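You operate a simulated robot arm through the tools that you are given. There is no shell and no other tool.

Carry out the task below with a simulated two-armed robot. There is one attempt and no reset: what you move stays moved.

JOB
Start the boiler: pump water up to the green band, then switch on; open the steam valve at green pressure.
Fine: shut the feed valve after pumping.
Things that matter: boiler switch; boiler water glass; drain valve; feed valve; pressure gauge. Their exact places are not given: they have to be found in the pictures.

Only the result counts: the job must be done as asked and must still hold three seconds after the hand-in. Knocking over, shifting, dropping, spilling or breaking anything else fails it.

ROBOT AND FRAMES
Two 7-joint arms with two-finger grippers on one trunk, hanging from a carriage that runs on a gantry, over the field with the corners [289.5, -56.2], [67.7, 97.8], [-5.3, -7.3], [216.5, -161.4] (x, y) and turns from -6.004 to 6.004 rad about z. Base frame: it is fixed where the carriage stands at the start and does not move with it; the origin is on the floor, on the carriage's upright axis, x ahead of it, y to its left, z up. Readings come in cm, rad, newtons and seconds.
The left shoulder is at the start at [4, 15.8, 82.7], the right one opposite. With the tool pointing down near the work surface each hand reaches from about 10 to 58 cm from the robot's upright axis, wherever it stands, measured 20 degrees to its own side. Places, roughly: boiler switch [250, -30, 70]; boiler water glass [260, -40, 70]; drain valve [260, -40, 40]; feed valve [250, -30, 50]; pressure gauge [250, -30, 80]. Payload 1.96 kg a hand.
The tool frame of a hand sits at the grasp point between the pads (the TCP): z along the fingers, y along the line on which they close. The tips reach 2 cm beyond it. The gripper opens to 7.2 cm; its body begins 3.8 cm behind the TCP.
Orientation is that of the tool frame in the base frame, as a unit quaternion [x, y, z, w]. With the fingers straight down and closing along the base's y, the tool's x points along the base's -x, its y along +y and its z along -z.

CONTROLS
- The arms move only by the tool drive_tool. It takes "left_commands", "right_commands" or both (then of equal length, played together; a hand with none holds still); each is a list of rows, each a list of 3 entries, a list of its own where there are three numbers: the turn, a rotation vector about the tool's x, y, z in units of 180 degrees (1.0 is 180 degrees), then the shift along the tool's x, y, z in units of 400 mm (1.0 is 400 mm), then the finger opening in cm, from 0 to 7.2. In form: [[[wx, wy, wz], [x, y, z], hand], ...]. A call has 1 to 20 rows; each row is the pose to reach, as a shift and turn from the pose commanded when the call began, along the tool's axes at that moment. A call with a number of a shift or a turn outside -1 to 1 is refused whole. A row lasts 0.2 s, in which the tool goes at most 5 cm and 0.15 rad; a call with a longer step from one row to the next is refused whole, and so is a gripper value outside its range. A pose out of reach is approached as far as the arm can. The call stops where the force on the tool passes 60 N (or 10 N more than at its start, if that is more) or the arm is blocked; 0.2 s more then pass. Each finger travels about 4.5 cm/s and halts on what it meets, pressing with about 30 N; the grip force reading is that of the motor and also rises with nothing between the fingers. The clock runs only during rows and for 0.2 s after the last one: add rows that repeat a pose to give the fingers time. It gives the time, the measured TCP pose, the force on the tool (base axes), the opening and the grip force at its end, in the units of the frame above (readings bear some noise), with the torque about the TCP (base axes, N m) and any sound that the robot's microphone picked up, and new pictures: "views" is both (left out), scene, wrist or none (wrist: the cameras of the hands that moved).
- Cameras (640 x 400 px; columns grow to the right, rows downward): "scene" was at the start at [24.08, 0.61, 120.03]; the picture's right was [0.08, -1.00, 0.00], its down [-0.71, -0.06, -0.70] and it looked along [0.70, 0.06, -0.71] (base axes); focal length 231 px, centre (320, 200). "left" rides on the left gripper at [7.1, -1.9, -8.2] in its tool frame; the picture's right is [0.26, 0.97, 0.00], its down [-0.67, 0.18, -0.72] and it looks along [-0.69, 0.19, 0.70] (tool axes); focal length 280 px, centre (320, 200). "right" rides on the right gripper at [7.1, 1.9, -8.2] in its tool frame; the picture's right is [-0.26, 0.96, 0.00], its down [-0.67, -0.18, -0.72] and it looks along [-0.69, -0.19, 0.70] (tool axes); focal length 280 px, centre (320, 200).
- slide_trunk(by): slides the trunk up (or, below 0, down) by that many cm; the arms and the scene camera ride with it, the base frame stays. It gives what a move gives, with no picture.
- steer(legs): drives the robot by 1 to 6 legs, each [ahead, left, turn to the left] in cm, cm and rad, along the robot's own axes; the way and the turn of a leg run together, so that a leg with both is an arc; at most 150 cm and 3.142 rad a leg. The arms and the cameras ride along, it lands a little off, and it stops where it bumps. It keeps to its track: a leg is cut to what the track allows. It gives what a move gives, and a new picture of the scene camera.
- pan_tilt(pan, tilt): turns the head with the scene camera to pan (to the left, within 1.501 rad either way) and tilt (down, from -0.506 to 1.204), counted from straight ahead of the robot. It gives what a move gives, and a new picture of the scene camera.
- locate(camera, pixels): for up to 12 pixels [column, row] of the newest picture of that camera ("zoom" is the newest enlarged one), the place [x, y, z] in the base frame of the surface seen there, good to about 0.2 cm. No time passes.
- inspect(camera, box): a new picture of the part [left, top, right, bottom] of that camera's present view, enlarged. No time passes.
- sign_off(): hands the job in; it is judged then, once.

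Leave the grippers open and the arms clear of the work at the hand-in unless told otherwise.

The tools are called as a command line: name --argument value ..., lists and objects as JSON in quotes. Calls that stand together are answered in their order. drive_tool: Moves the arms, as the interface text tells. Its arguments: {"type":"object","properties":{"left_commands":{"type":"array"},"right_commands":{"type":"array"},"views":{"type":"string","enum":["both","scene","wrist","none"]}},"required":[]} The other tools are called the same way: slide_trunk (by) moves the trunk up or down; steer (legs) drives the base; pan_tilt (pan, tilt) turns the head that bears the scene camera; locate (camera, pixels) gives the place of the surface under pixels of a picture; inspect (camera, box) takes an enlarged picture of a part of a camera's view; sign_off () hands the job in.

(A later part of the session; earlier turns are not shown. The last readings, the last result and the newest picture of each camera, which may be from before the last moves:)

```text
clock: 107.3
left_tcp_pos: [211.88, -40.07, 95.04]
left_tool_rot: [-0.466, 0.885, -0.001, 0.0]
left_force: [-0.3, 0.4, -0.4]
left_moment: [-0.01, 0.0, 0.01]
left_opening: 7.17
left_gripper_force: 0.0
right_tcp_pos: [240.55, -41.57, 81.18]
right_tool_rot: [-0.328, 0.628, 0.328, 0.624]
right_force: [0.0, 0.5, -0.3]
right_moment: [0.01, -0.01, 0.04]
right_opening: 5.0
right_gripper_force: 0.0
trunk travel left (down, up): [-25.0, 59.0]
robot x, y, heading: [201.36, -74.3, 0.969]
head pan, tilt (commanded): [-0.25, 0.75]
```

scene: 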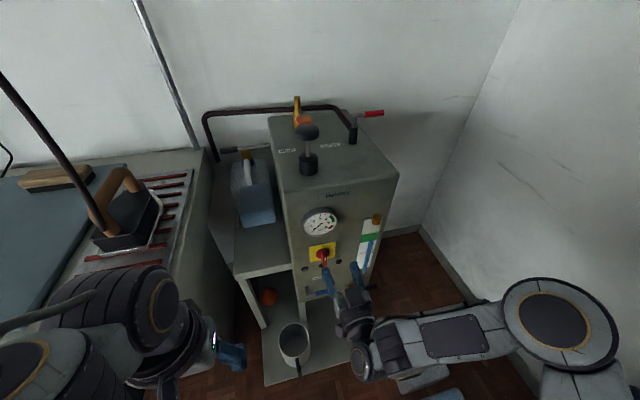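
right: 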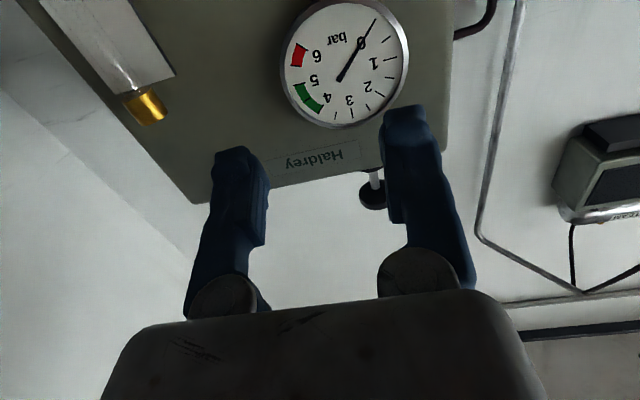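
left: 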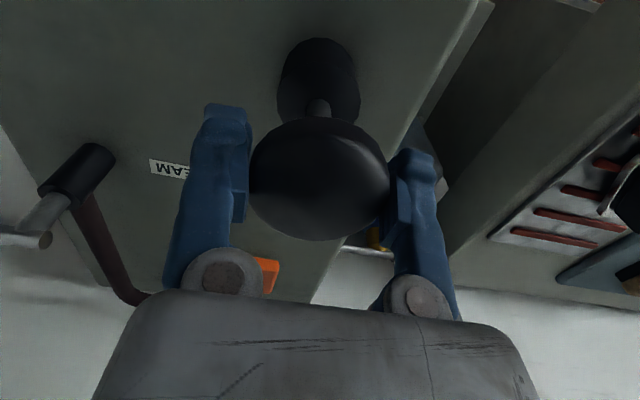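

I lower the hand 12 cm to the switch's height and locate the knob with the wrist camera.

drive_tool --right_commands '[[[0, 0, 0], [0.1, 0, 0], 5], [[0, 0, 0], [0.2, 0, 0], 5], [[0, 0, 0], [0.3, 0, 0], 5], [[0, 0, 0], [0.3, 0, 0], 5]]' --views "both"

inspect --camera "right" --box '[220, 0, 440, 140]'

inspect --camera "scene" --box '[290, 200, 390, 300]'

```text
clock: 108.3
left_tcp_pos: [211.91, -40.07, 94.93]
left_tool_rot: [-0.466, 0.885, 0.0, 0.001]
left_force: [0.9, 0.2, -0.4]
left_moment: [0.06, -0.01, -0.01]
left_opening: 7.19
left_gripper_force: 0.0
right_tcp_pos: [240.69, -41.69, 69.18]
right_tool_rot: [-0.329, 0.628, 0.329, 0.624]
right_force: [0.0, -1.3, -0.6]
right_moment: [0.01, 0.01, -0.01]
right_opening: 5.0
right_gripper_force: 0.0
trunk travel left (down, up): [-25.0, 59.0]
robot x, y, heading: [201.38, -74.44, 0.974]
head pan, tilt (commanded): [-0.25, 0.75]
```

scene: 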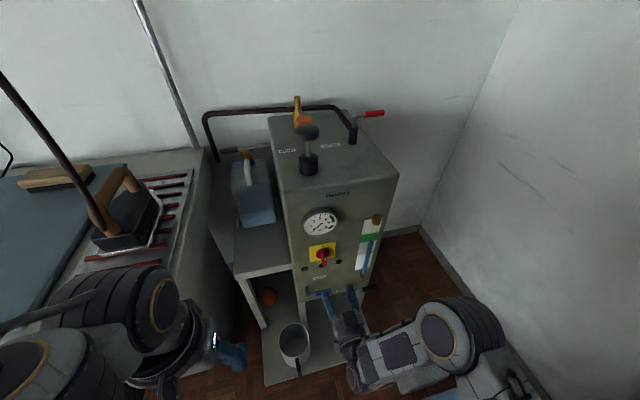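
right: 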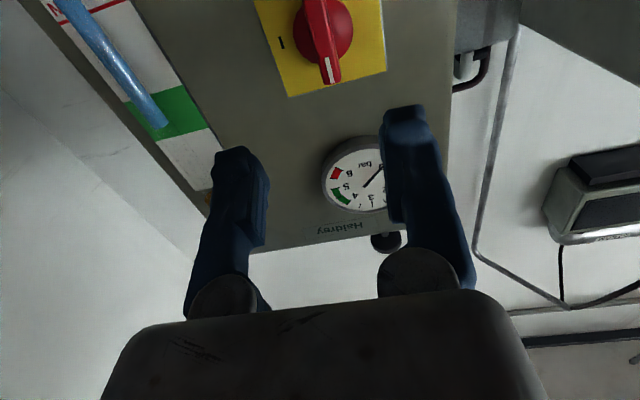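

```text
2.86 times, centred on (330, 70) of right
```

zoom: 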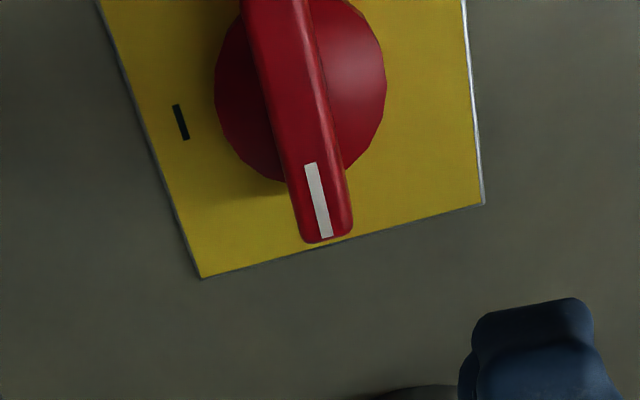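

```text
4.00 times, centred on (340, 250) of scene
```

zoom: 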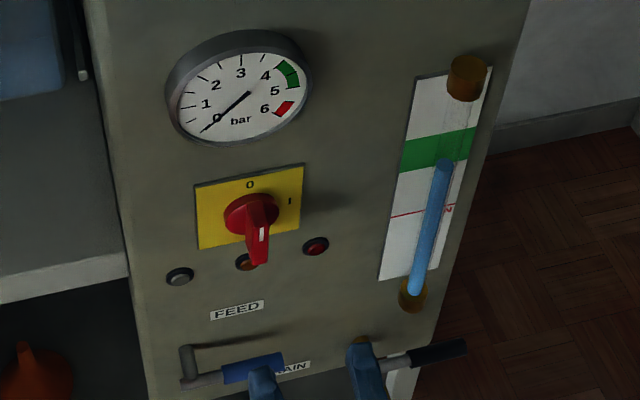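

I locate the knob's bar: mark end, middle, disc, plate corners in the wrist picture, and "I" mark.

locate --camera "right" --pixels '[[330, 75], [329, 60], [322, 40], [316, 15], [308, 3], [345, 30], [282, 43], [290, 93], [384, 70], [375, 40]]'

locate --camera "scene" --pixels '[[321, 250], [324, 258], [323, 252], [325, 265], [320, 247], [328, 252], [310, 258], [333, 245]]'

```text
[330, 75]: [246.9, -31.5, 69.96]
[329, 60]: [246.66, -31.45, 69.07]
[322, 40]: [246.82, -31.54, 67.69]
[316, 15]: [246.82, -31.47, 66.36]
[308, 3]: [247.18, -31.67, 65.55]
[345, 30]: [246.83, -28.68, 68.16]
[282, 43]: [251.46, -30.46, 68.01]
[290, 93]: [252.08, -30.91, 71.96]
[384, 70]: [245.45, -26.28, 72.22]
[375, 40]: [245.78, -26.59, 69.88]
```

```text
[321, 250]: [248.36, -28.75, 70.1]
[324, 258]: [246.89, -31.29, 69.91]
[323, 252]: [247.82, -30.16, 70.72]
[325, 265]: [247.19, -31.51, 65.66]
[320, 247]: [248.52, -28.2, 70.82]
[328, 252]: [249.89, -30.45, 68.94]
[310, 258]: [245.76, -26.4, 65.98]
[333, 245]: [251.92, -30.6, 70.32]
```

The bar's front is at F≈114.4, centred at R≈220.9, z≈68.1; "I" is exactly 90° to the right. Before gripping, I rehearse the 90° clockwise roll here in free space.

drive_tool --right_commands '[[[0, 0, 0.0455], [0, 0, 0], 5], [[0, 0, 0.091], [0, 0, 0], 5], [[0, 0, 0.1365], [0, 0, 0], 5], [[0, 0, 0.182], [0, 0, 0], 5], [[0, 0, 0.2275], [0, 0, 0], 5], [[0, 0, 0.273], [0, 0, 0], 5], [[0, 0, 0.3185], [0, 0, 0], 5], [[0, 0, 0.364], [0, 0, 0], 5], [[0, 0, 0.4095], [0, 0, 0], 5], [[0, 0, 0.455], [0, 0, 0], 5], [[0, 0, 0.5], [0, 0, 0], 5], [[0, 0, 0.5], [0, 0, 0], 5]]' --views "both"

```text
clock: 110.9
left_tcp_pos: [211.94, -40.02, 95.03]
left_tool_rot: [-0.465, 0.885, 0.0, 0.001]
left_force: [-0.1, -0.2, -0.3]
left_moment: [0.03, 0.0, 0.0]
left_opening: 7.19
left_gripper_force: 0.0
right_tcp_pos: [240.55, -41.66, 69.18]
right_tool_rot: [0.212, 0.677, 0.674, 0.207]
right_force: [0.5, 0.1, 0.2]
right_moment: [-0.02, 0.04, 0.01]
right_opening: 5.0
right_gripper_force: 0.1
trunk travel left (down, up): [-25.0, 59.0]
robot x, y, heading: [201.21, -74.72, 0.968]
head pan, tilt (commanded): [-0.25, 0.75]
```

scene: 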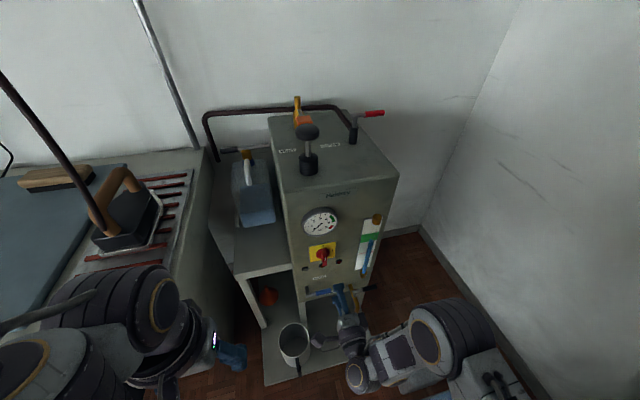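
right: 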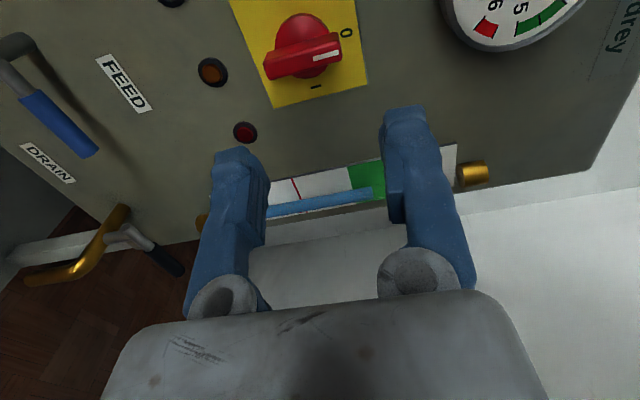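

The roll works and the position holds. I roll back and move to just in front of the knob (left 0.8, down 1.1, forward 7 cm).

drive_tool --right_commands '[[[0, 0, -0.0455], [0, 0, 0], 5], [[0, 0, -0.091], [0, 0, 0], 5], [[0, 0, -0.1365], [0, 0, 0], 5], [[0, 0, -0.182], [0, 0, 0], 5], [[0, 0, -0.2275], [0, 0, 0], 5], [[0, 0, -0.273], [0, 0, 0], 5], [[0, 0, -0.3185], [0, 0, 0], 5], [[0, 0, -0.364], [0, 0, 0], 5], [[0, 0, -0.4095], [0, 0, 0], 5], [[0, 0, -0.455], [0, 0, 0], 5], [[0, 0, -0.5], [0, 0, 0], 5]]' --views "none"

drive_tool --right_commands '[[[0, 0, 0], [0.0275, 0.02, 0.05], 5], [[0, 0, 0], [0.0275, 0.02, 0.12], 5], [[0, 0, 0], [0.0275, 0.02, 0.175], 5], [[0, 0, 0], [0.0275, 0.02, 0.175], 5]]' --views "both"

inspect --camera "scene" --box '[290, 200, 390, 300]'

```text
clock: 113.3
left_tcp_pos: [211.9, -40.13, 95.0]
left_tool_rot: [-0.466, 0.885, 0.0, 0.0]
left_force: [0.1, 0.5, -0.3]
left_moment: [-0.01, 0.02, 0.01]
left_opening: 7.21
left_gripper_force: 0.0
right_tcp_pos: [240.58, -41.55, 69.25]
right_tool_rot: [-0.33, 0.629, 0.328, 0.624]
right_force: [-0.3, 1.6, 0.2]
right_moment: [0.05, 0.02, -0.01]
right_opening: 5.01
right_gripper_force: 0.1
trunk travel left (down, up): [-25.0, 59.0]
robot x, y, heading: [201.28, -74.42, 0.968]
head pan, tilt (commanded): [-0.25, 0.75]
```

```text
clock: 114.3
left_tcp_pos: [211.94, -40.07, 95.08]
left_tool_rot: [-0.466, 0.885, 0.0, 0.001]
left_force: [-0.2, 0.8, 0.2]
left_moment: [-0.01, -0.02, -0.03]
left_opening: 7.21
left_gripper_force: 0.0
right_tcp_pos: [243.85, -35.39, 68.14]
right_tool_rot: [-0.329, 0.629, 0.329, 0.623]
right_force: [-0.5, 0.4, -0.5]
right_moment: [-0.01, -0.02, 0.0]
right_opening: 5.01
right_gripper_force: 0.0
trunk travel left (down, up): [-25.0, 59.0]
robot x, y, heading: [201.12, -74.76, 0.971]
head pan, tilt (commanded): [-0.25, 0.75]
```

scene: 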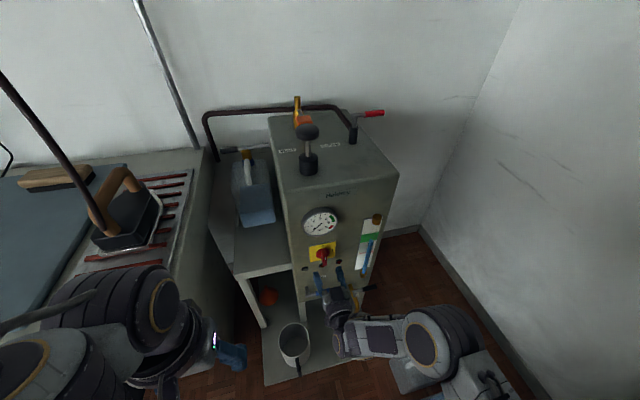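
right: 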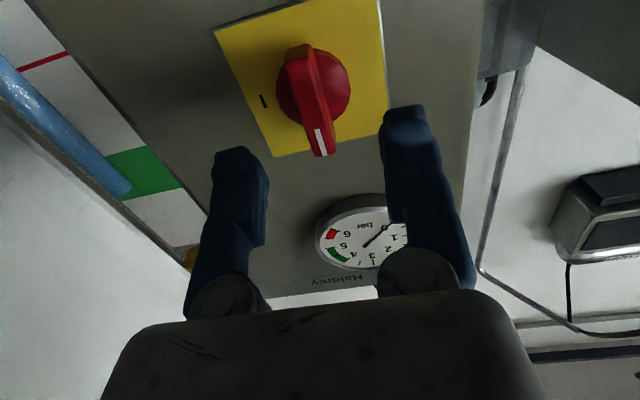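

```text
4.00 times, centred on (340, 250) of scene
```

zoom: 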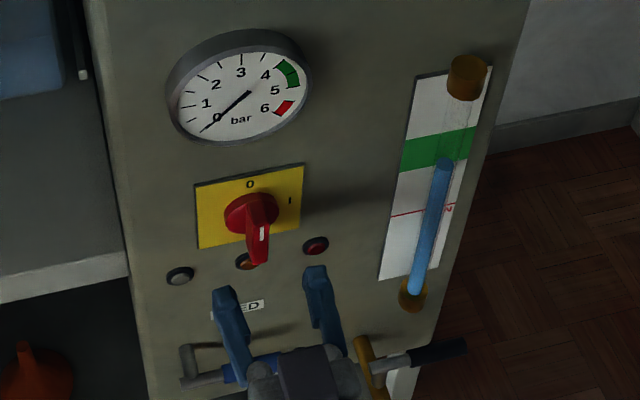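

Aligned (R≈220.7, z≈68.1). I go forward 4.7 cm and close on the bar.

drive_tool --right_commands '[[[0, 0, 0], [0, 0, 0.06], 5], [[0, 0, 0], [0, 0, 0.1175], 5], [[0, 0, 0], [0, 0, 0.1175], 3], [[0, 0, 0], [0, 0, 0.1175], 1.0], [[0, 0, 0], [0, 0, 0.1175], 0.4], [[0, 0, 0], [0, 0, 0.1175], 0.4]]' --views "both"

inspect --camera "scene" --box '[290, 200, 390, 300]'

```text
clock: 115.7
left_tcp_pos: [212.11, -40.03, 95.07]
left_tool_rot: [-0.465, 0.885, 0.0, 0.0]
left_force: [0.1, 0.1, 0.3]
left_moment: [0.01, 0.0, -0.02]
left_opening: 7.21
left_gripper_force: 0.0
right_tcp_pos: [246.73, -31.94, 67.97]
right_tool_rot: [-0.329, 0.628, 0.328, 0.624]
right_force: [7.7, -0.2, -4.7]
right_moment: [0.06, -0.07, -0.1]
right_opening: 1.36
right_gripper_force: 37.6
trunk travel left (down, up): [-25.0, 59.0]
robot x, y, heading: [201.63, -74.83, 0.969]
head pan, tilt (commanded): [-0.25, 0.75]
```

scene: 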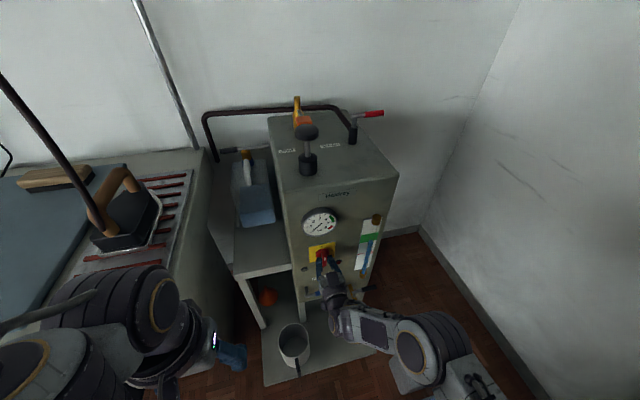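
right: 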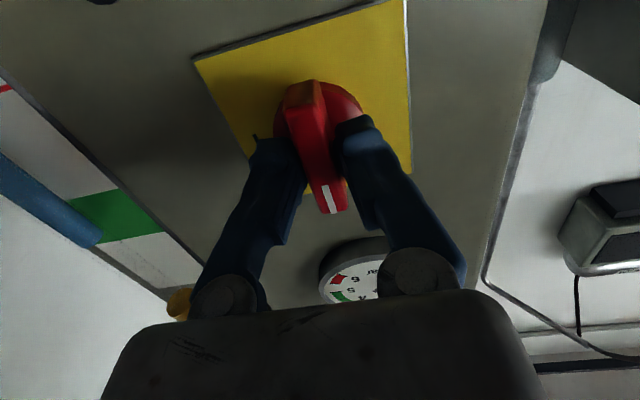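

```text
4.00 times, centred on (340, 250) of scene
```

zoom: 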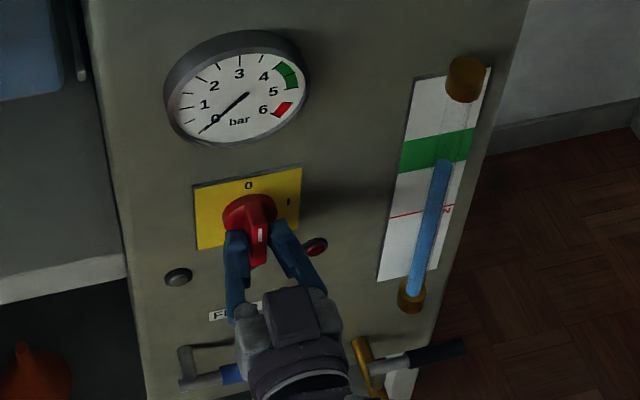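

Gripped. I turn the bar 90° clockwise to "I".

drive_tool --right_commands '[[[0, 0, 0.0455], [0, 0, 0], 0.4], [[0, 0, 0.091], [0, 0, 0], 0.4], [[0, 0, 0.1365], [0, 0, 0], 0.4], [[0, 0, 0.182], [0, 0, 0], 0.4], [[0, 0, 0.2275], [0, 0, 0], 0.4], [[0, 0, 0.273], [0, 0, 0], 0.4], [[0, 0, 0.3185], [0, 0, 0], 0.4], [[0, 0, 0.364], [0, 0, 0], 0.4], [[0, 0, 0.4095], [0, 0, 0], 0.4], [[0, 0, 0.455], [0, 0, 0], 0.4], [[0, 0, 0.5], [0, 0, 0], 0.4], [[0, 0, 0.51], [0, 0, 0], 0.4]]' --views "both"

inspect --camera "scene" --box '[290, 200, 390, 300]'

```text
clock: 118.3
left_tcp_pos: [212.19, -40.24, 94.87]
left_tool_rot: [-0.466, 0.885, -0.001, 0.001]
left_force: [0.9, -0.7, 0.2]
left_moment: [-0.01, 0.02, 0.01]
left_opening: 7.21
left_gripper_force: 0.0
right_tcp_pos: [246.73, -31.83, 68.08]
right_tool_rot: [0.222, 0.674, 0.676, 0.198]
right_force: [9.4, -13.9, 1.5]
right_moment: [-0.15, -0.32, 0.07]
right_opening: 1.33
right_gripper_force: 40.0
trunk travel left (down, up): [-25.0, 59.0]
robot x, y, heading: [200.99, -74.69, 0.968]
head pan, tilt (commanded): [-0.25, 0.75]
```

scene: 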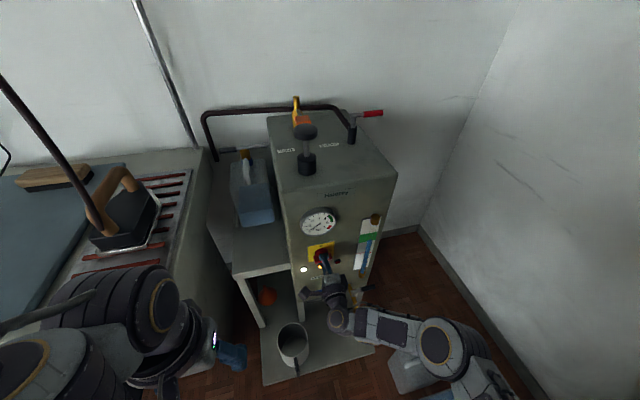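
right: 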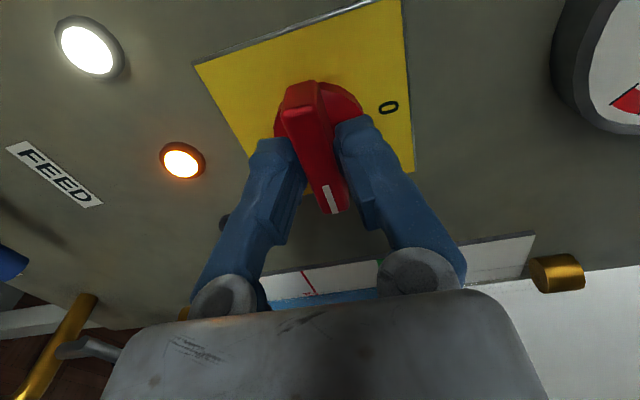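

```text
4.00 times, centred on (340, 250) of scene
```

zoom: 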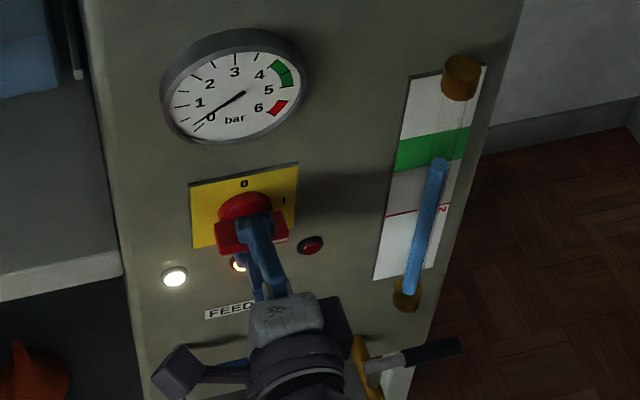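

The switch is on: white and orange lamps are lit and the needle has just begun to move. I release, back off 8 cm, and lift the hand up and to the right while rolling back and closing the fingers, heading for the steam lever.

drive_tool --right_commands '[[[0, 0, 0], [0, 0, 0], 5], [[0, 0, 0], [0, 0, 0], 5], [[0, 0, 0], [0, 0, -0.11], 5], [[0, 0, 0], [0, 0, -0.2], 5], [[0, 0, -0.0455], [-0.02, 0.1, -0.2], 4], [[0, 0, -0.091], [-0.05, 0.2, -0.2], 3], [[0, 0, -0.1365], [-0.08, 0.305, -0.2], 2], [[0, 0, -0.182], [-0.11, 0.41, -0.2], 1], [[0, 0, -0.2275], [-0.14, 0.515, -0.2], 0], [[0, 0, -0.273], [-0.17, 0.62, -0.2], 0], [[0, 0, -0.3185], [-0.2, 0.725, -0.2], 0], [[0, 0, -0.364], [-0.225, 0.83, -0.2], 0], [[0, 0, -0.4095], [-0.25, 0.93, -0.2], 0], [[0, 0, -0.455], [-0.25, 0.9625, -0.2], 0], [[0, 0, -0.5], [-0.25, 0.9625, -0.2], 0]]' --views "both"

inspect --camera "scene" --box '[290, 190, 390, 290]'

```text
clock: 121.5
left_tcp_pos: [211.96, -39.91, 95.0]
left_tool_rot: [-0.466, 0.885, 0.0, 0.0]
left_force: [0.6, -0.4, -0.4]
left_moment: [0.01, 0.02, 0.0]
left_opening: 7.18
left_gripper_force: 0.0
right_tcp_pos: [251.37, -44.58, 106.23]
right_tool_rot: [-0.32, 0.633, 0.338, 0.618]
right_force: [-0.2, -0.1, -0.4]
right_moment: [-0.01, 0.01, -0.05]
right_opening: 0.0
right_gripper_force: 29.7
trunk travel left (down, up): [-25.0, 59.0]
robot x, y, heading: [201.51, -74.85, 0.963]
head pan, tilt (commanded): [-0.25, 0.75]
```

scene: 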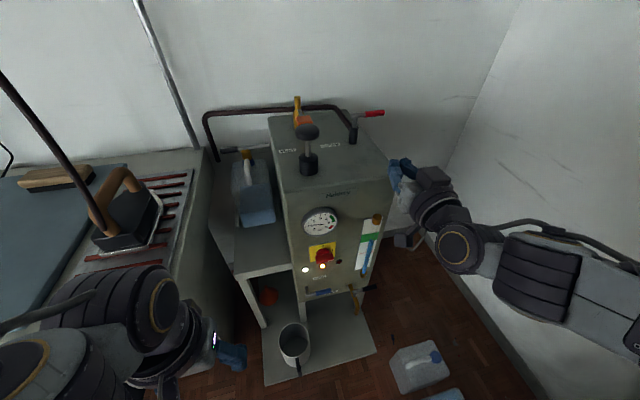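
right: 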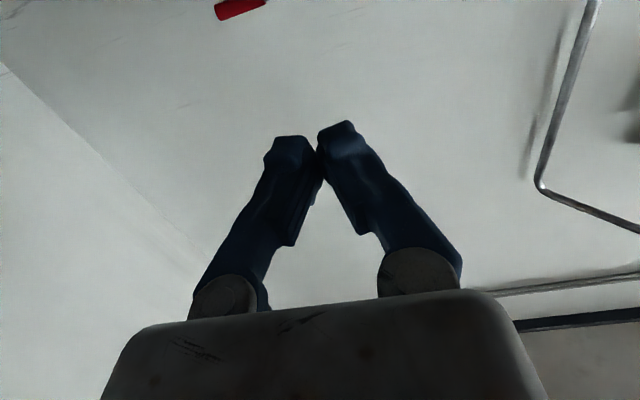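

```text
4.00 times, centred on (340, 240) of scene
```

zoom: 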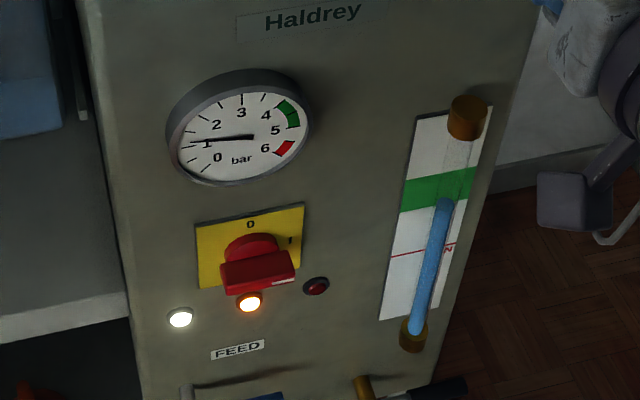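

Pressure is about 1.1 bar and rising ~0.28 bar/s, so green (4–5) comes in roughly 10 s. I drive 14 cm ahead, then 9 cm right, to put the hand in front of the steam lever.

steer --legs '[[14, 0, 0], [0, -9, 0]]'

inspect --camera "scene" --box '[270, 150, 430, 300]'

inspect --camera "right" --box '[0, 0, 640, 400]'

```text
clock: 123.5
left_tcp_pos: [227.14, -33.94, 95.08]
left_tool_rot: [-0.467, 0.884, 0.0, 0.0]
left_force: [-0.3, -0.7, 1.2]
left_moment: [-0.01, 0.02, 0.01]
left_opening: 7.19
left_gripper_force: 0.1
right_tcp_pos: [266.42, -38.43, 106.34]
right_tool_rot: [-0.321, 0.633, 0.34, 0.618]
right_force: [0.0, -0.3, 0.4]
right_moment: [-0.02, 0.0, 0.03]
right_opening: 0.0
right_gripper_force: 29.3
trunk travel left (down, up): [-25.0, 59.0]
robot x, y, heading: [216.3, -68.68, 0.971]
head pan, tilt (commanded): [-0.25, 0.75]
```

scene: 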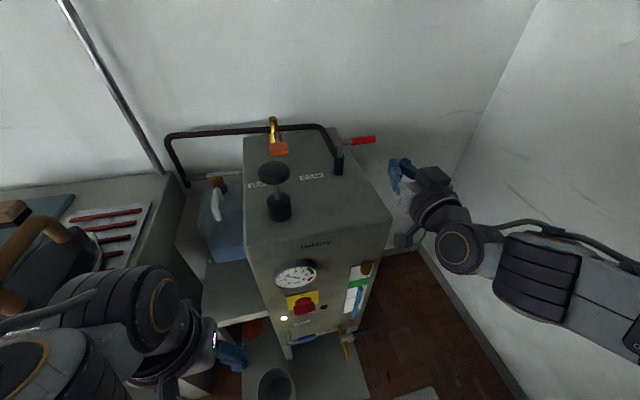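

```text
2.67 times, centred on (350, 225) of scene
```

zoom: 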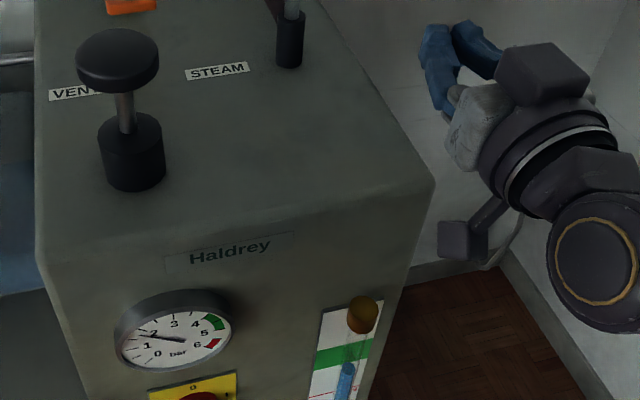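

```text
1.00 times, centred on (320, 200) of right (not enlarged: the box is as wide or as high as the picture)
```

zoom: 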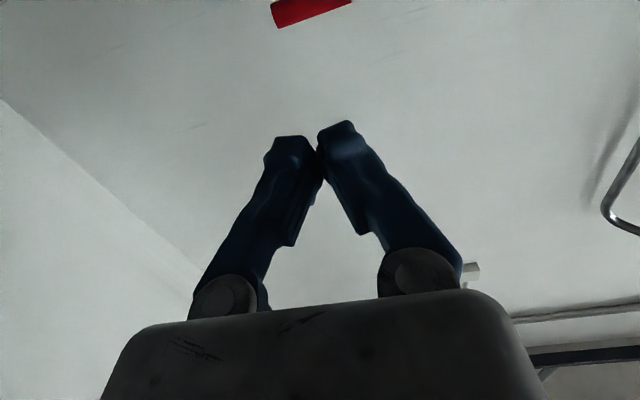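

The gauge reads ~1.5 bar. I take fresh measurements of the red handle (around pixel 340–375, 140).

locate --camera "scene" --pixels '[[340, 143], [350, 141], [360, 140], [370, 139], [375, 139], [339, 160], [362, 144], [395, 170], [402, 163], [325, 135], [332, 140]]'

inspect --camera "scene" --box '[300, 110, 420, 200]'

```text
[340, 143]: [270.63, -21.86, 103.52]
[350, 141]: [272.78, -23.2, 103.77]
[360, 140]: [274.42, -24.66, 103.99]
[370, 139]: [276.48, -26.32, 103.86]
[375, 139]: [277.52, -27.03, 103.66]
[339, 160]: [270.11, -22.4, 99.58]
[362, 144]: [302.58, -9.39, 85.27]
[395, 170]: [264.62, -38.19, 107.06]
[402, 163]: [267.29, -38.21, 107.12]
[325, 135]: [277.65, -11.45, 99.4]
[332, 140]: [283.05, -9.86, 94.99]
```

```text
4.44 times, centred on (360, 155) of scene
```

zoom: 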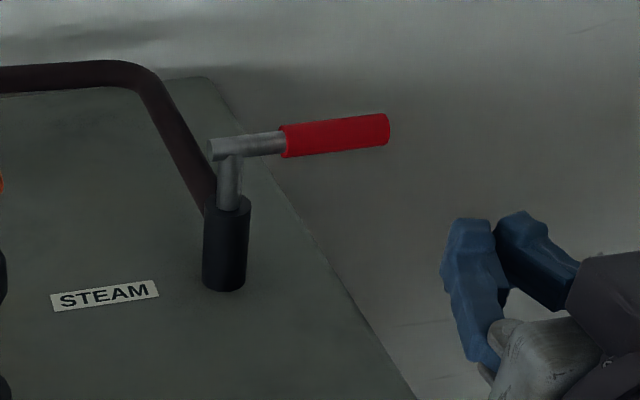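

I check how low the box hanging under the hand (pixel ~405, 240) reaches, since it must clear the boiler top (z=95).

locate --camera "scene" --pixels '[[403, 246], [405, 238], [397, 240], [412, 240], [435, 172], [425, 185]]'

```text
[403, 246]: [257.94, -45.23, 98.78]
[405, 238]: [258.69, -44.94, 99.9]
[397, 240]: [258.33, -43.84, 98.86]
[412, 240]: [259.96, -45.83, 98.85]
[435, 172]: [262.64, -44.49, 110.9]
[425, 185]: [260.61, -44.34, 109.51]
```

The box bottom is about 9 cm below the tool point, so I'll pitch the tool 20° down when approaching. First I drive 6 cm further ahead for reach.

steer --legs '[[6, 0, 0]]'

inspect --camera "scene" --box '[240, 240, 340, 320]'

```text
clock: 124.5
left_tcp_pos: [230.46, -28.9, 95.0]
left_tool_rot: [-0.468, 0.884, 0.0, 0.0]
left_force: [0.4, -0.6, 0.4]
left_moment: [0.01, 0.01, 0.04]
left_opening: 7.19
left_gripper_force: 0.1
right_tcp_pos: [269.95, -33.44, 106.26]
right_tool_rot: [-0.319, 0.633, 0.338, 0.619]
right_force: [-0.1, 0.5, 0.5]
right_moment: [0.01, -0.03, 0.01]
right_opening: 0.0
right_gripper_force: 29.2
trunk travel left (down, up): [-25.0, 59.0]
robot x, y, heading: [219.74, -63.8, 0.971]
head pan, tilt (commanded): [-0.25, 0.75]
```

scene: 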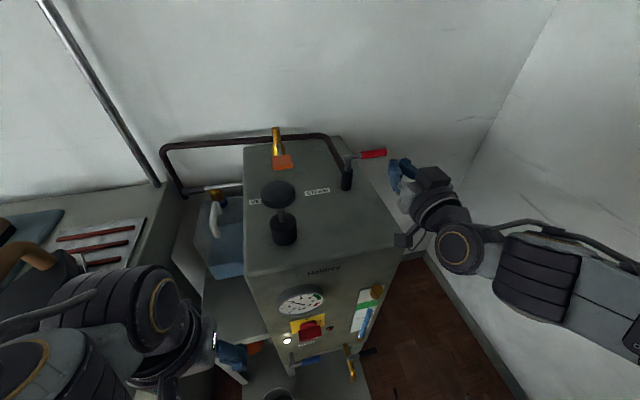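

```text
5.00 times, centred on (290, 280) of scene
```

zoom: 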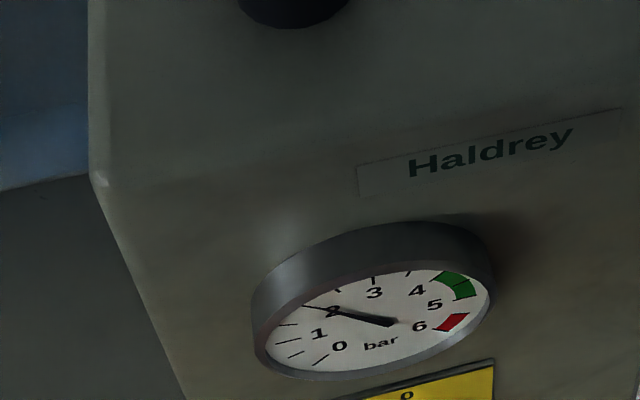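

About 1.95 bar now. I pitch the tool 20° down and approach to ~2 cm in front of the red handle (forward 5.4 cm, down 2.4 cm).

drive_tool --right_commands '[[[0, 0.037, 0], [0.0, 0, 0.04], 0], [[0, 0.074, 0], [0.02, 0, 0.08], 0], [[0, 0.111, 0], [0.045, 0, 0.12], 0], [[0, 0.111, 0], [0.06, 0, 0.135], 0], [[0, 0.111, 0], [0.06, 0, 0.135], 0]]' --views "both"

inspect --camera "scene" --box '[240, 240, 340, 320]'

inspect --camera "scene" --box '[320, 120, 440, 210]'

```text
clock: 125.7
left_tcp_pos: [230.28, -29.13, 95.05]
left_tool_rot: [-0.467, 0.884, 0.0, 0.0]
left_force: [0.9, -0.9, 0.1]
left_moment: [0.02, 0.01, 0.0]
left_opening: 7.21
left_gripper_force: 0.0
right_tcp_pos: [272.74, -28.96, 103.8]
right_tool_rot: [-0.374, 0.73, 0.279, 0.499]
right_force: [0.0, -0.6, -0.3]
right_moment: [-0.01, 0.0, 0.02]
right_opening: 0.0
right_gripper_force: 29.3
trunk travel left (down, up): [-25.0, 59.0]
robot x, y, heading: [219.47, -63.59, 0.97]
head pan, tilt (commanded): [-0.25, 0.75]
```

scene: 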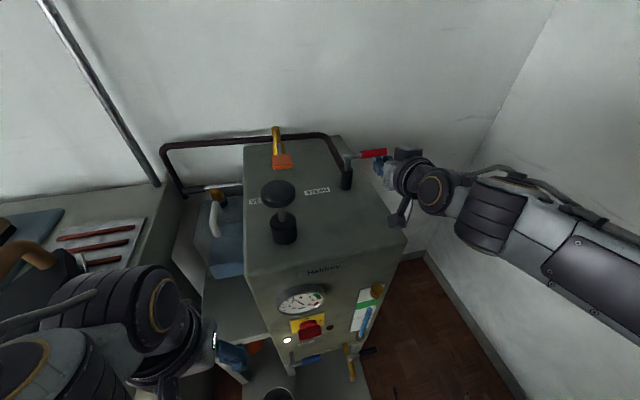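
right: 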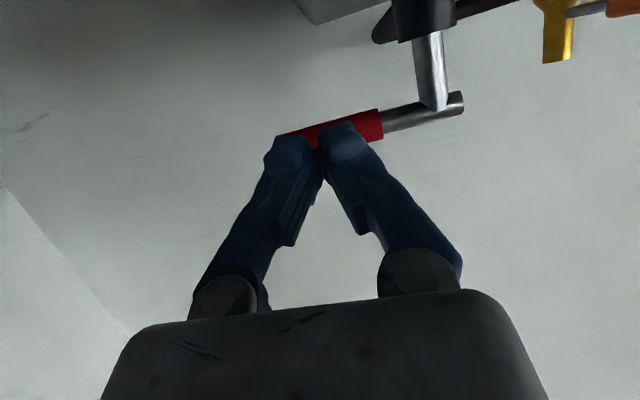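

```text
5.00 times, centred on (290, 280) of scene
```

zoom: 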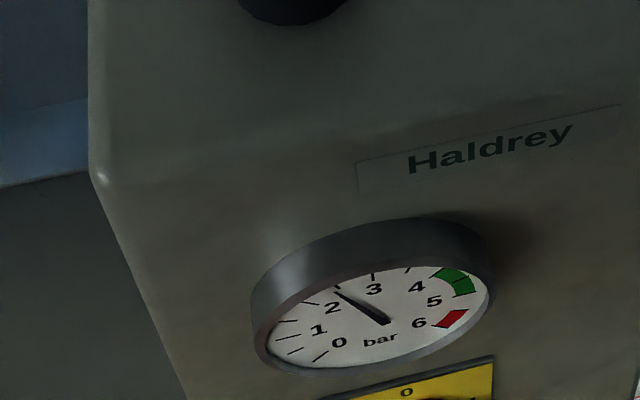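

```text
4.44 times, centred on (380, 165) of scene
```

zoom: 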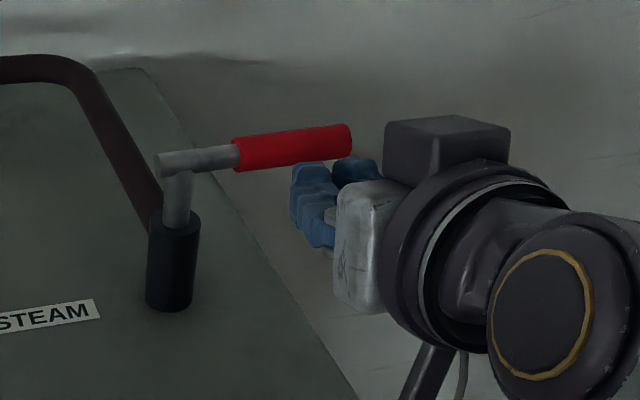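

Needle ~2.5 bar; fingers are just in front of the handle. The palm would foul the pivot at this shallow pitch, so I pitch another 20° down, staying just short of the handle.

drive_tool --right_commands '[[[0, 0.037, 0], [-0.006, 0, 0.004], 0], [[0, 0.074, 0], [-0.012, 0, 0.008], 0], [[0, 0.111, 0], [-0.018, 0, 0.012], 0]]' --views "both"

inspect --camera "scene" --box '[240, 240, 340, 320]'

inspect --camera "scene" --box '[320, 120, 440, 210]'

```text
clock: 126.5
left_tcp_pos: [230.39, -28.99, 95.05]
left_tool_rot: [-0.467, 0.884, 0.0, 0.0]
left_force: [-0.5, 1.0, -0.6]
left_moment: [0.0, -0.02, -0.03]
left_opening: 7.19
left_gripper_force: 0.0
right_tcp_pos: [273.13, -28.54, 104.36]
right_tool_rot: [-0.417, 0.806, 0.21, 0.364]
right_force: [0.6, -0.6, 0.2]
right_moment: [0.02, 0.02, 0.02]
right_opening: 0.0
right_gripper_force: 29.6
trunk travel left (down, up): [-25.0, 59.0]
robot x, y, heading: [219.32, -63.41, 0.969]
head pan, tilt (commanded): [-0.25, 0.75]
```

scene: 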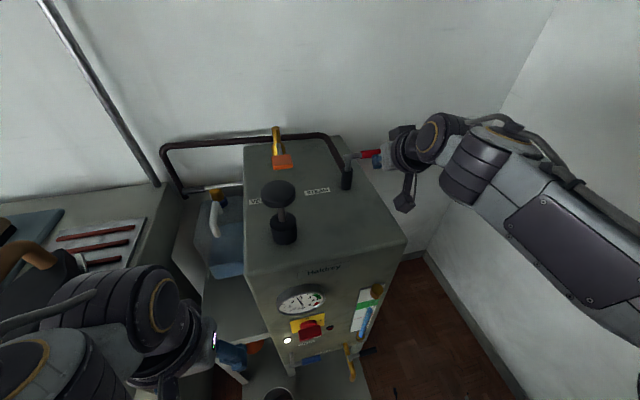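
right: 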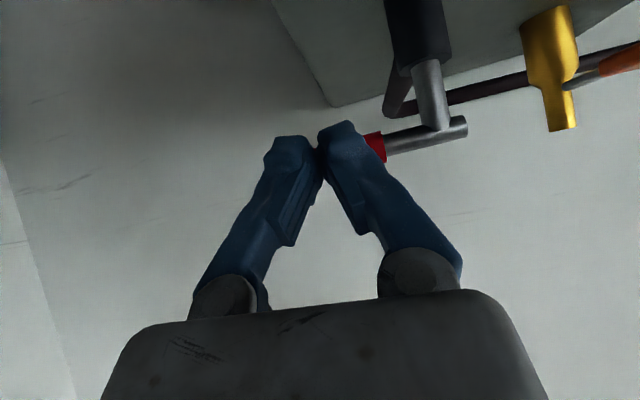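

```text
5.00 times, centred on (290, 280) of scene
```

zoom: 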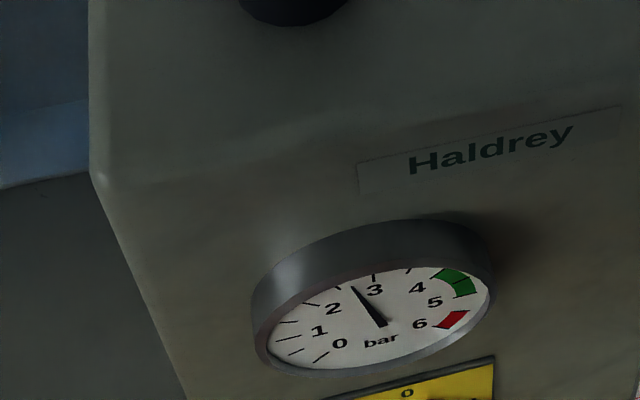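

```text
4.44 times, centred on (380, 165) of scene
```

zoom: 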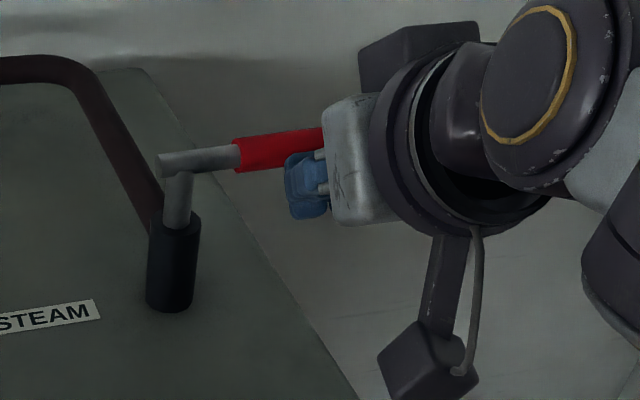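

The pitch works here and pressure is ~2.8 bar. I pitch 20° more (to ~60°) and stay just short of the handle.

drive_tool --right_commands '[[[0, 0.037, 0], [-0.007, 0, 0.005], 0], [[0, 0.074, 0], [-0.014, 0, 0.01], 0], [[0, 0.111, 0], [-0.021, 0, 0.014], 0]]' --views "both"

inspect --camera "scene" --box '[240, 240, 340, 320]'

inspect --camera "scene" --box '[320, 120, 440, 210]'

```text
clock: 127.3
left_tcp_pos: [230.32, -29.03, 95.03]
left_tool_rot: [-0.468, 0.884, -0.001, 0.0]
left_force: [0.5, 0.3, -0.2]
left_moment: [0.04, 0.01, -0.01]
left_opening: 7.23
left_gripper_force: 0.0
right_tcp_pos: [273.09, -28.45, 104.07]
right_tool_rot: [-0.448, 0.857, 0.134, 0.218]
right_force: [-0.6, 0.5, -0.5]
right_moment: [-0.02, -0.04, 0.0]
right_opening: 0.0
right_gripper_force: 29.6
right hand out of reach, approached as far as the arm can: row 3
trunk travel left (down, up): [-25.0, 59.0]
robot x, y, heading: [219.83, -63.93, 0.975]
head pan, tilt (commanded): [-0.25, 0.75]
```

scene: 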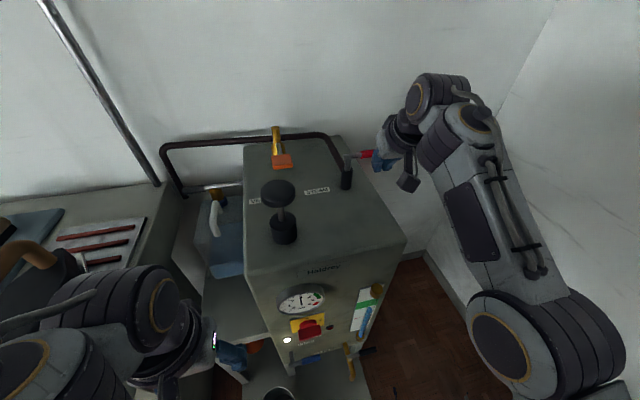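
right: 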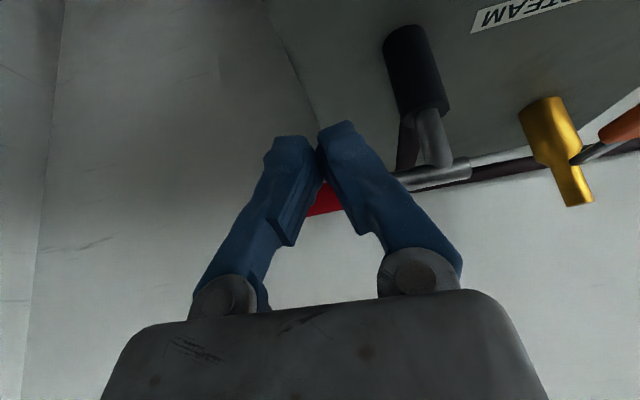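

```text
5.00 times, centred on (290, 280) of scene
```

zoom: 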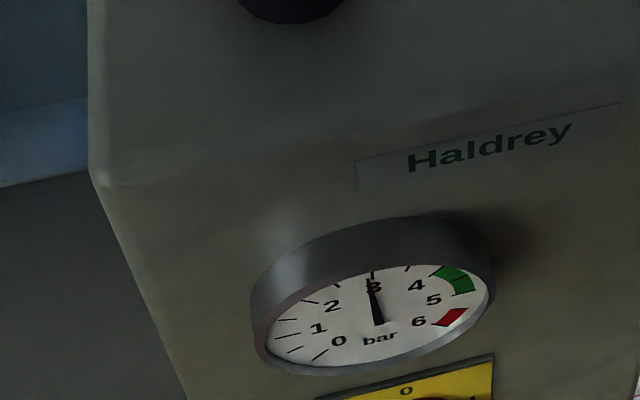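

```text
4.44 times, centred on (380, 165) of scene
```

zoom: 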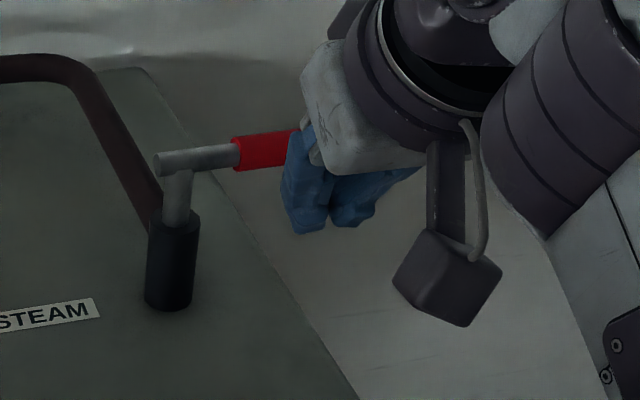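

Pressure is 3.0 bar at 127.3 s (~0.31 bar/s), so green starts near 130.5 s. The arm is at its reach limit, so I pull the right hand back 8 cm (and the left up and back), then drive 8 cm ahead.

drive_tool --left_commands '[[[0, 0, 0], [0.05, 0, -0.1], 7.2], [[0, 0, 0], [0.1, 0, -0.2], 7.2]]' --right_commands '[[[0, 0, 0], [0.087, 0, -0.049], 0], [[0, 0, 0], [0.17, 0, -0.096], 0]]' --views "none"

steer --legs '[[8, 0, 0]]'

inspect --camera "scene" --box '[230, 260, 330, 340]'

inspect --camera "scene" --box '[320, 120, 440, 210]'

```text
clock: 127.9
left_tcp_pos: [228.2, -32.06, 102.19]
left_tool_rot: [-0.466, 0.885, -0.001, 0.002]
left_force: [-0.2, 0.4, -0.5]
left_moment: [0.03, 0.02, -0.04]
left_opening: 7.18
left_gripper_force: 0.1
left hand out of reach, approached as far as the arm can: row 2
right_tcp_pos: [268.84, -34.92, 103.91]
right_tool_rot: [-0.447, 0.857, 0.134, 0.22]
right_force: [0.0, 0.8, 0.2]
right_moment: [0.04, -0.02, -0.01]
right_opening: 0.0
right_gripper_force: 29.7
trunk travel left (down, up): [-25.0, 59.0]
robot x, y, heading: [219.5, -63.44, 0.972]
head pan, tilt (commanded): [-0.25, 0.75]
```

```text
clock: 128.9
left_tcp_pos: [232.73, -25.31, 102.38]
left_tool_rot: [-0.467, 0.884, 0.0, 0.001]
left_force: [0.7, -0.6, 0.8]
left_moment: [-0.01, -0.01, 0.03]
left_opening: 7.18
left_gripper_force: 0.0
right_tcp_pos: [273.38, -28.14, 104.06]
right_tool_rot: [-0.447, 0.857, 0.134, 0.218]
right_force: [0.1, 1.5, 0.4]
right_moment: [-0.03, 0.02, -0.03]
right_opening: 0.0
right_gripper_force: 29.5
trunk travel left (down, up): [-25.0, 59.0]
robot x, y, heading: [224.14, -57.18, 0.971]
head pan, tilt (commanded): [-0.25, 0.75]
```

scene: 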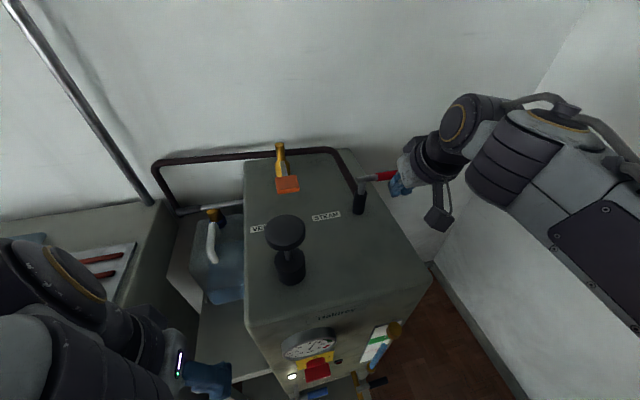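

```text
5.00 times, centred on (280, 300) of scene
```

zoom: 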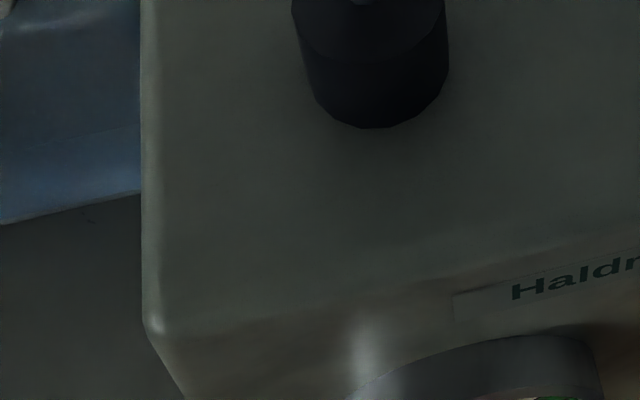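

```text
4.44 times, centred on (380, 165) of scene
```

zoom: 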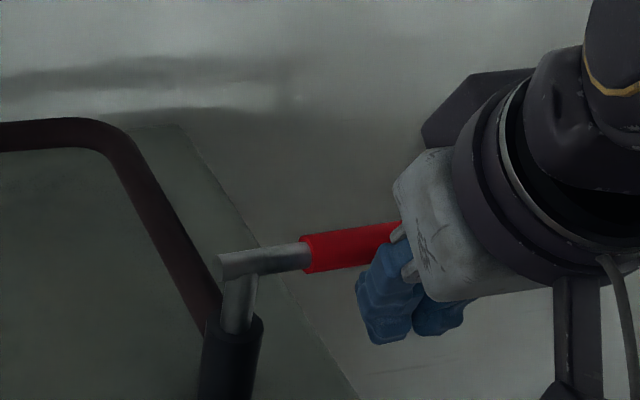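

The hand is right in front of the handle again. I read the gauge (pixels 275–345, 320–365).

inspect --camera "scene" --box '[270, 315, 350, 365]'

inspect --camera "left" --box '[0, 0, 640, 400]'

```text
8.00 times, centred on (310, 340) of scene
```

zoom: 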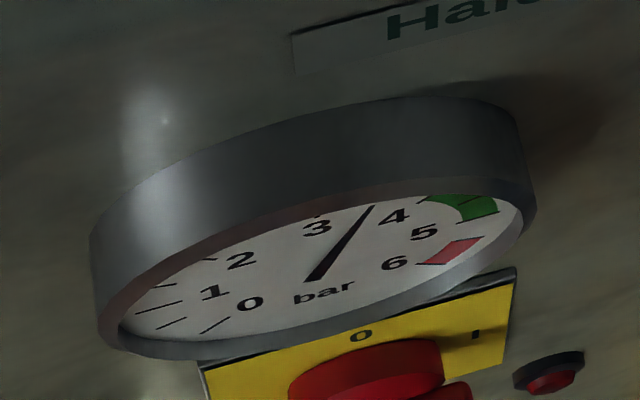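

```text
1.00 times, centred on (320, 200) of left (not enlarged: the box is as wide or as high as the picture)
```

zoom: 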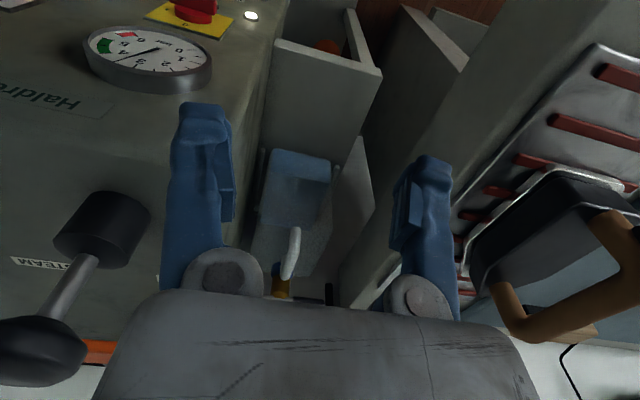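

Needle ~3.5 bar at 128.9 s. The left wrist camera sees the gauge well; I enlarge it.

inspect --camera "left" --box '[70, 10, 230, 110]'

inspect --camera "right" --box '[0, 0, 640, 400]'

locate --camera "scene" --pixels '[[365, 180], [375, 178], [385, 176], [392, 174], [395, 188], [400, 195], [362, 190]]'

```text
4.00 times, centred on (150, 60) of left
```

zoom: 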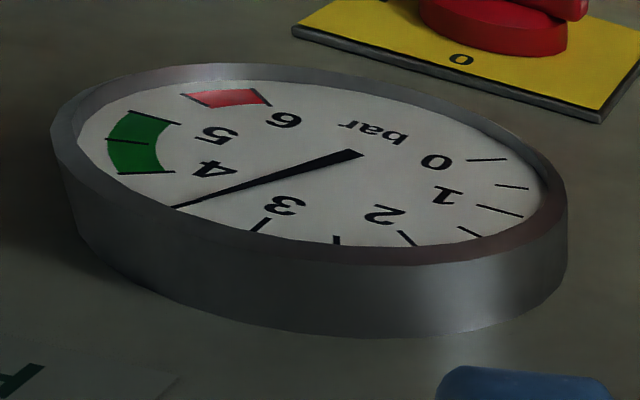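

```text
1.00 times, centred on (320, 200) of right (not enlarged: the box is as wide or as high as the picture)
```

zoom: 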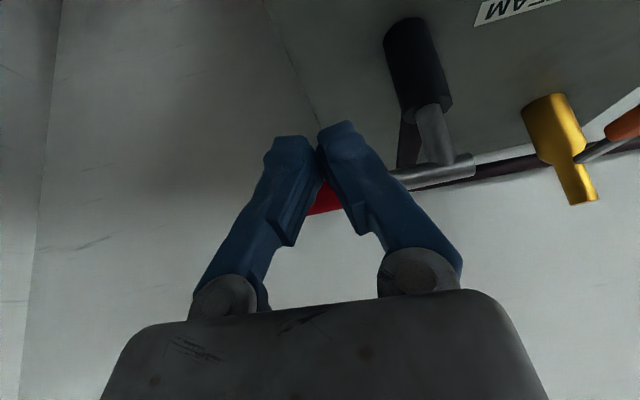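

```text
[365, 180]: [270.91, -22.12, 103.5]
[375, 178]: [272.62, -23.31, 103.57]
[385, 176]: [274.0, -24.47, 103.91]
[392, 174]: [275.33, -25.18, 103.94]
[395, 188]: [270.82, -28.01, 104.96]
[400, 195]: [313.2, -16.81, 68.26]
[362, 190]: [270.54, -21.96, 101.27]
```

The needle is at 3.5; green runs from the 4 to the 5 tick. My reach at the end of the push would be marginal, so I raise the trunk 10 cm now (about 1 s) and then lower the hand back to the handle.

slide_trunk --by 10

inspect --camera "left" --box '[50, 0, 250, 125]'

```text
clock: 130.2
left_tcp_pos: [232.78, -25.37, 112.32]
left_tool_rot: [-0.467, 0.884, 0.001, 0.001]
left_force: [0.3, 0.2, 1.3]
left_moment: [0.03, 0.03, 0.0]
left_opening: 7.2
left_gripper_force: 0.0
right_tcp_pos: [273.27, -28.18, 113.92]
right_tool_rot: [-0.447, 0.857, 0.134, 0.219]
right_force: [0.4, -0.3, 0.3]
right_moment: [-0.01, -0.07, -0.02]
right_opening: 0.0
right_gripper_force: 29.3
trunk travel left (down, up): [-35.0, 49.0]
robot x, y, heading: [224.35, -57.24, 0.974]
head pan, tilt (commanded): [-0.25, 0.75]
```

```text
3.20 times, centred on (150, 62) of left
```

zoom: 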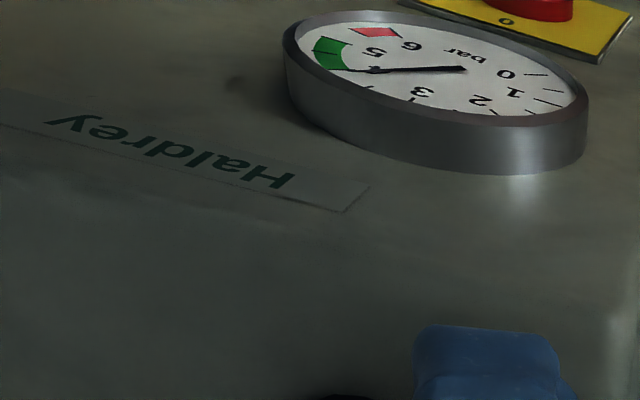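

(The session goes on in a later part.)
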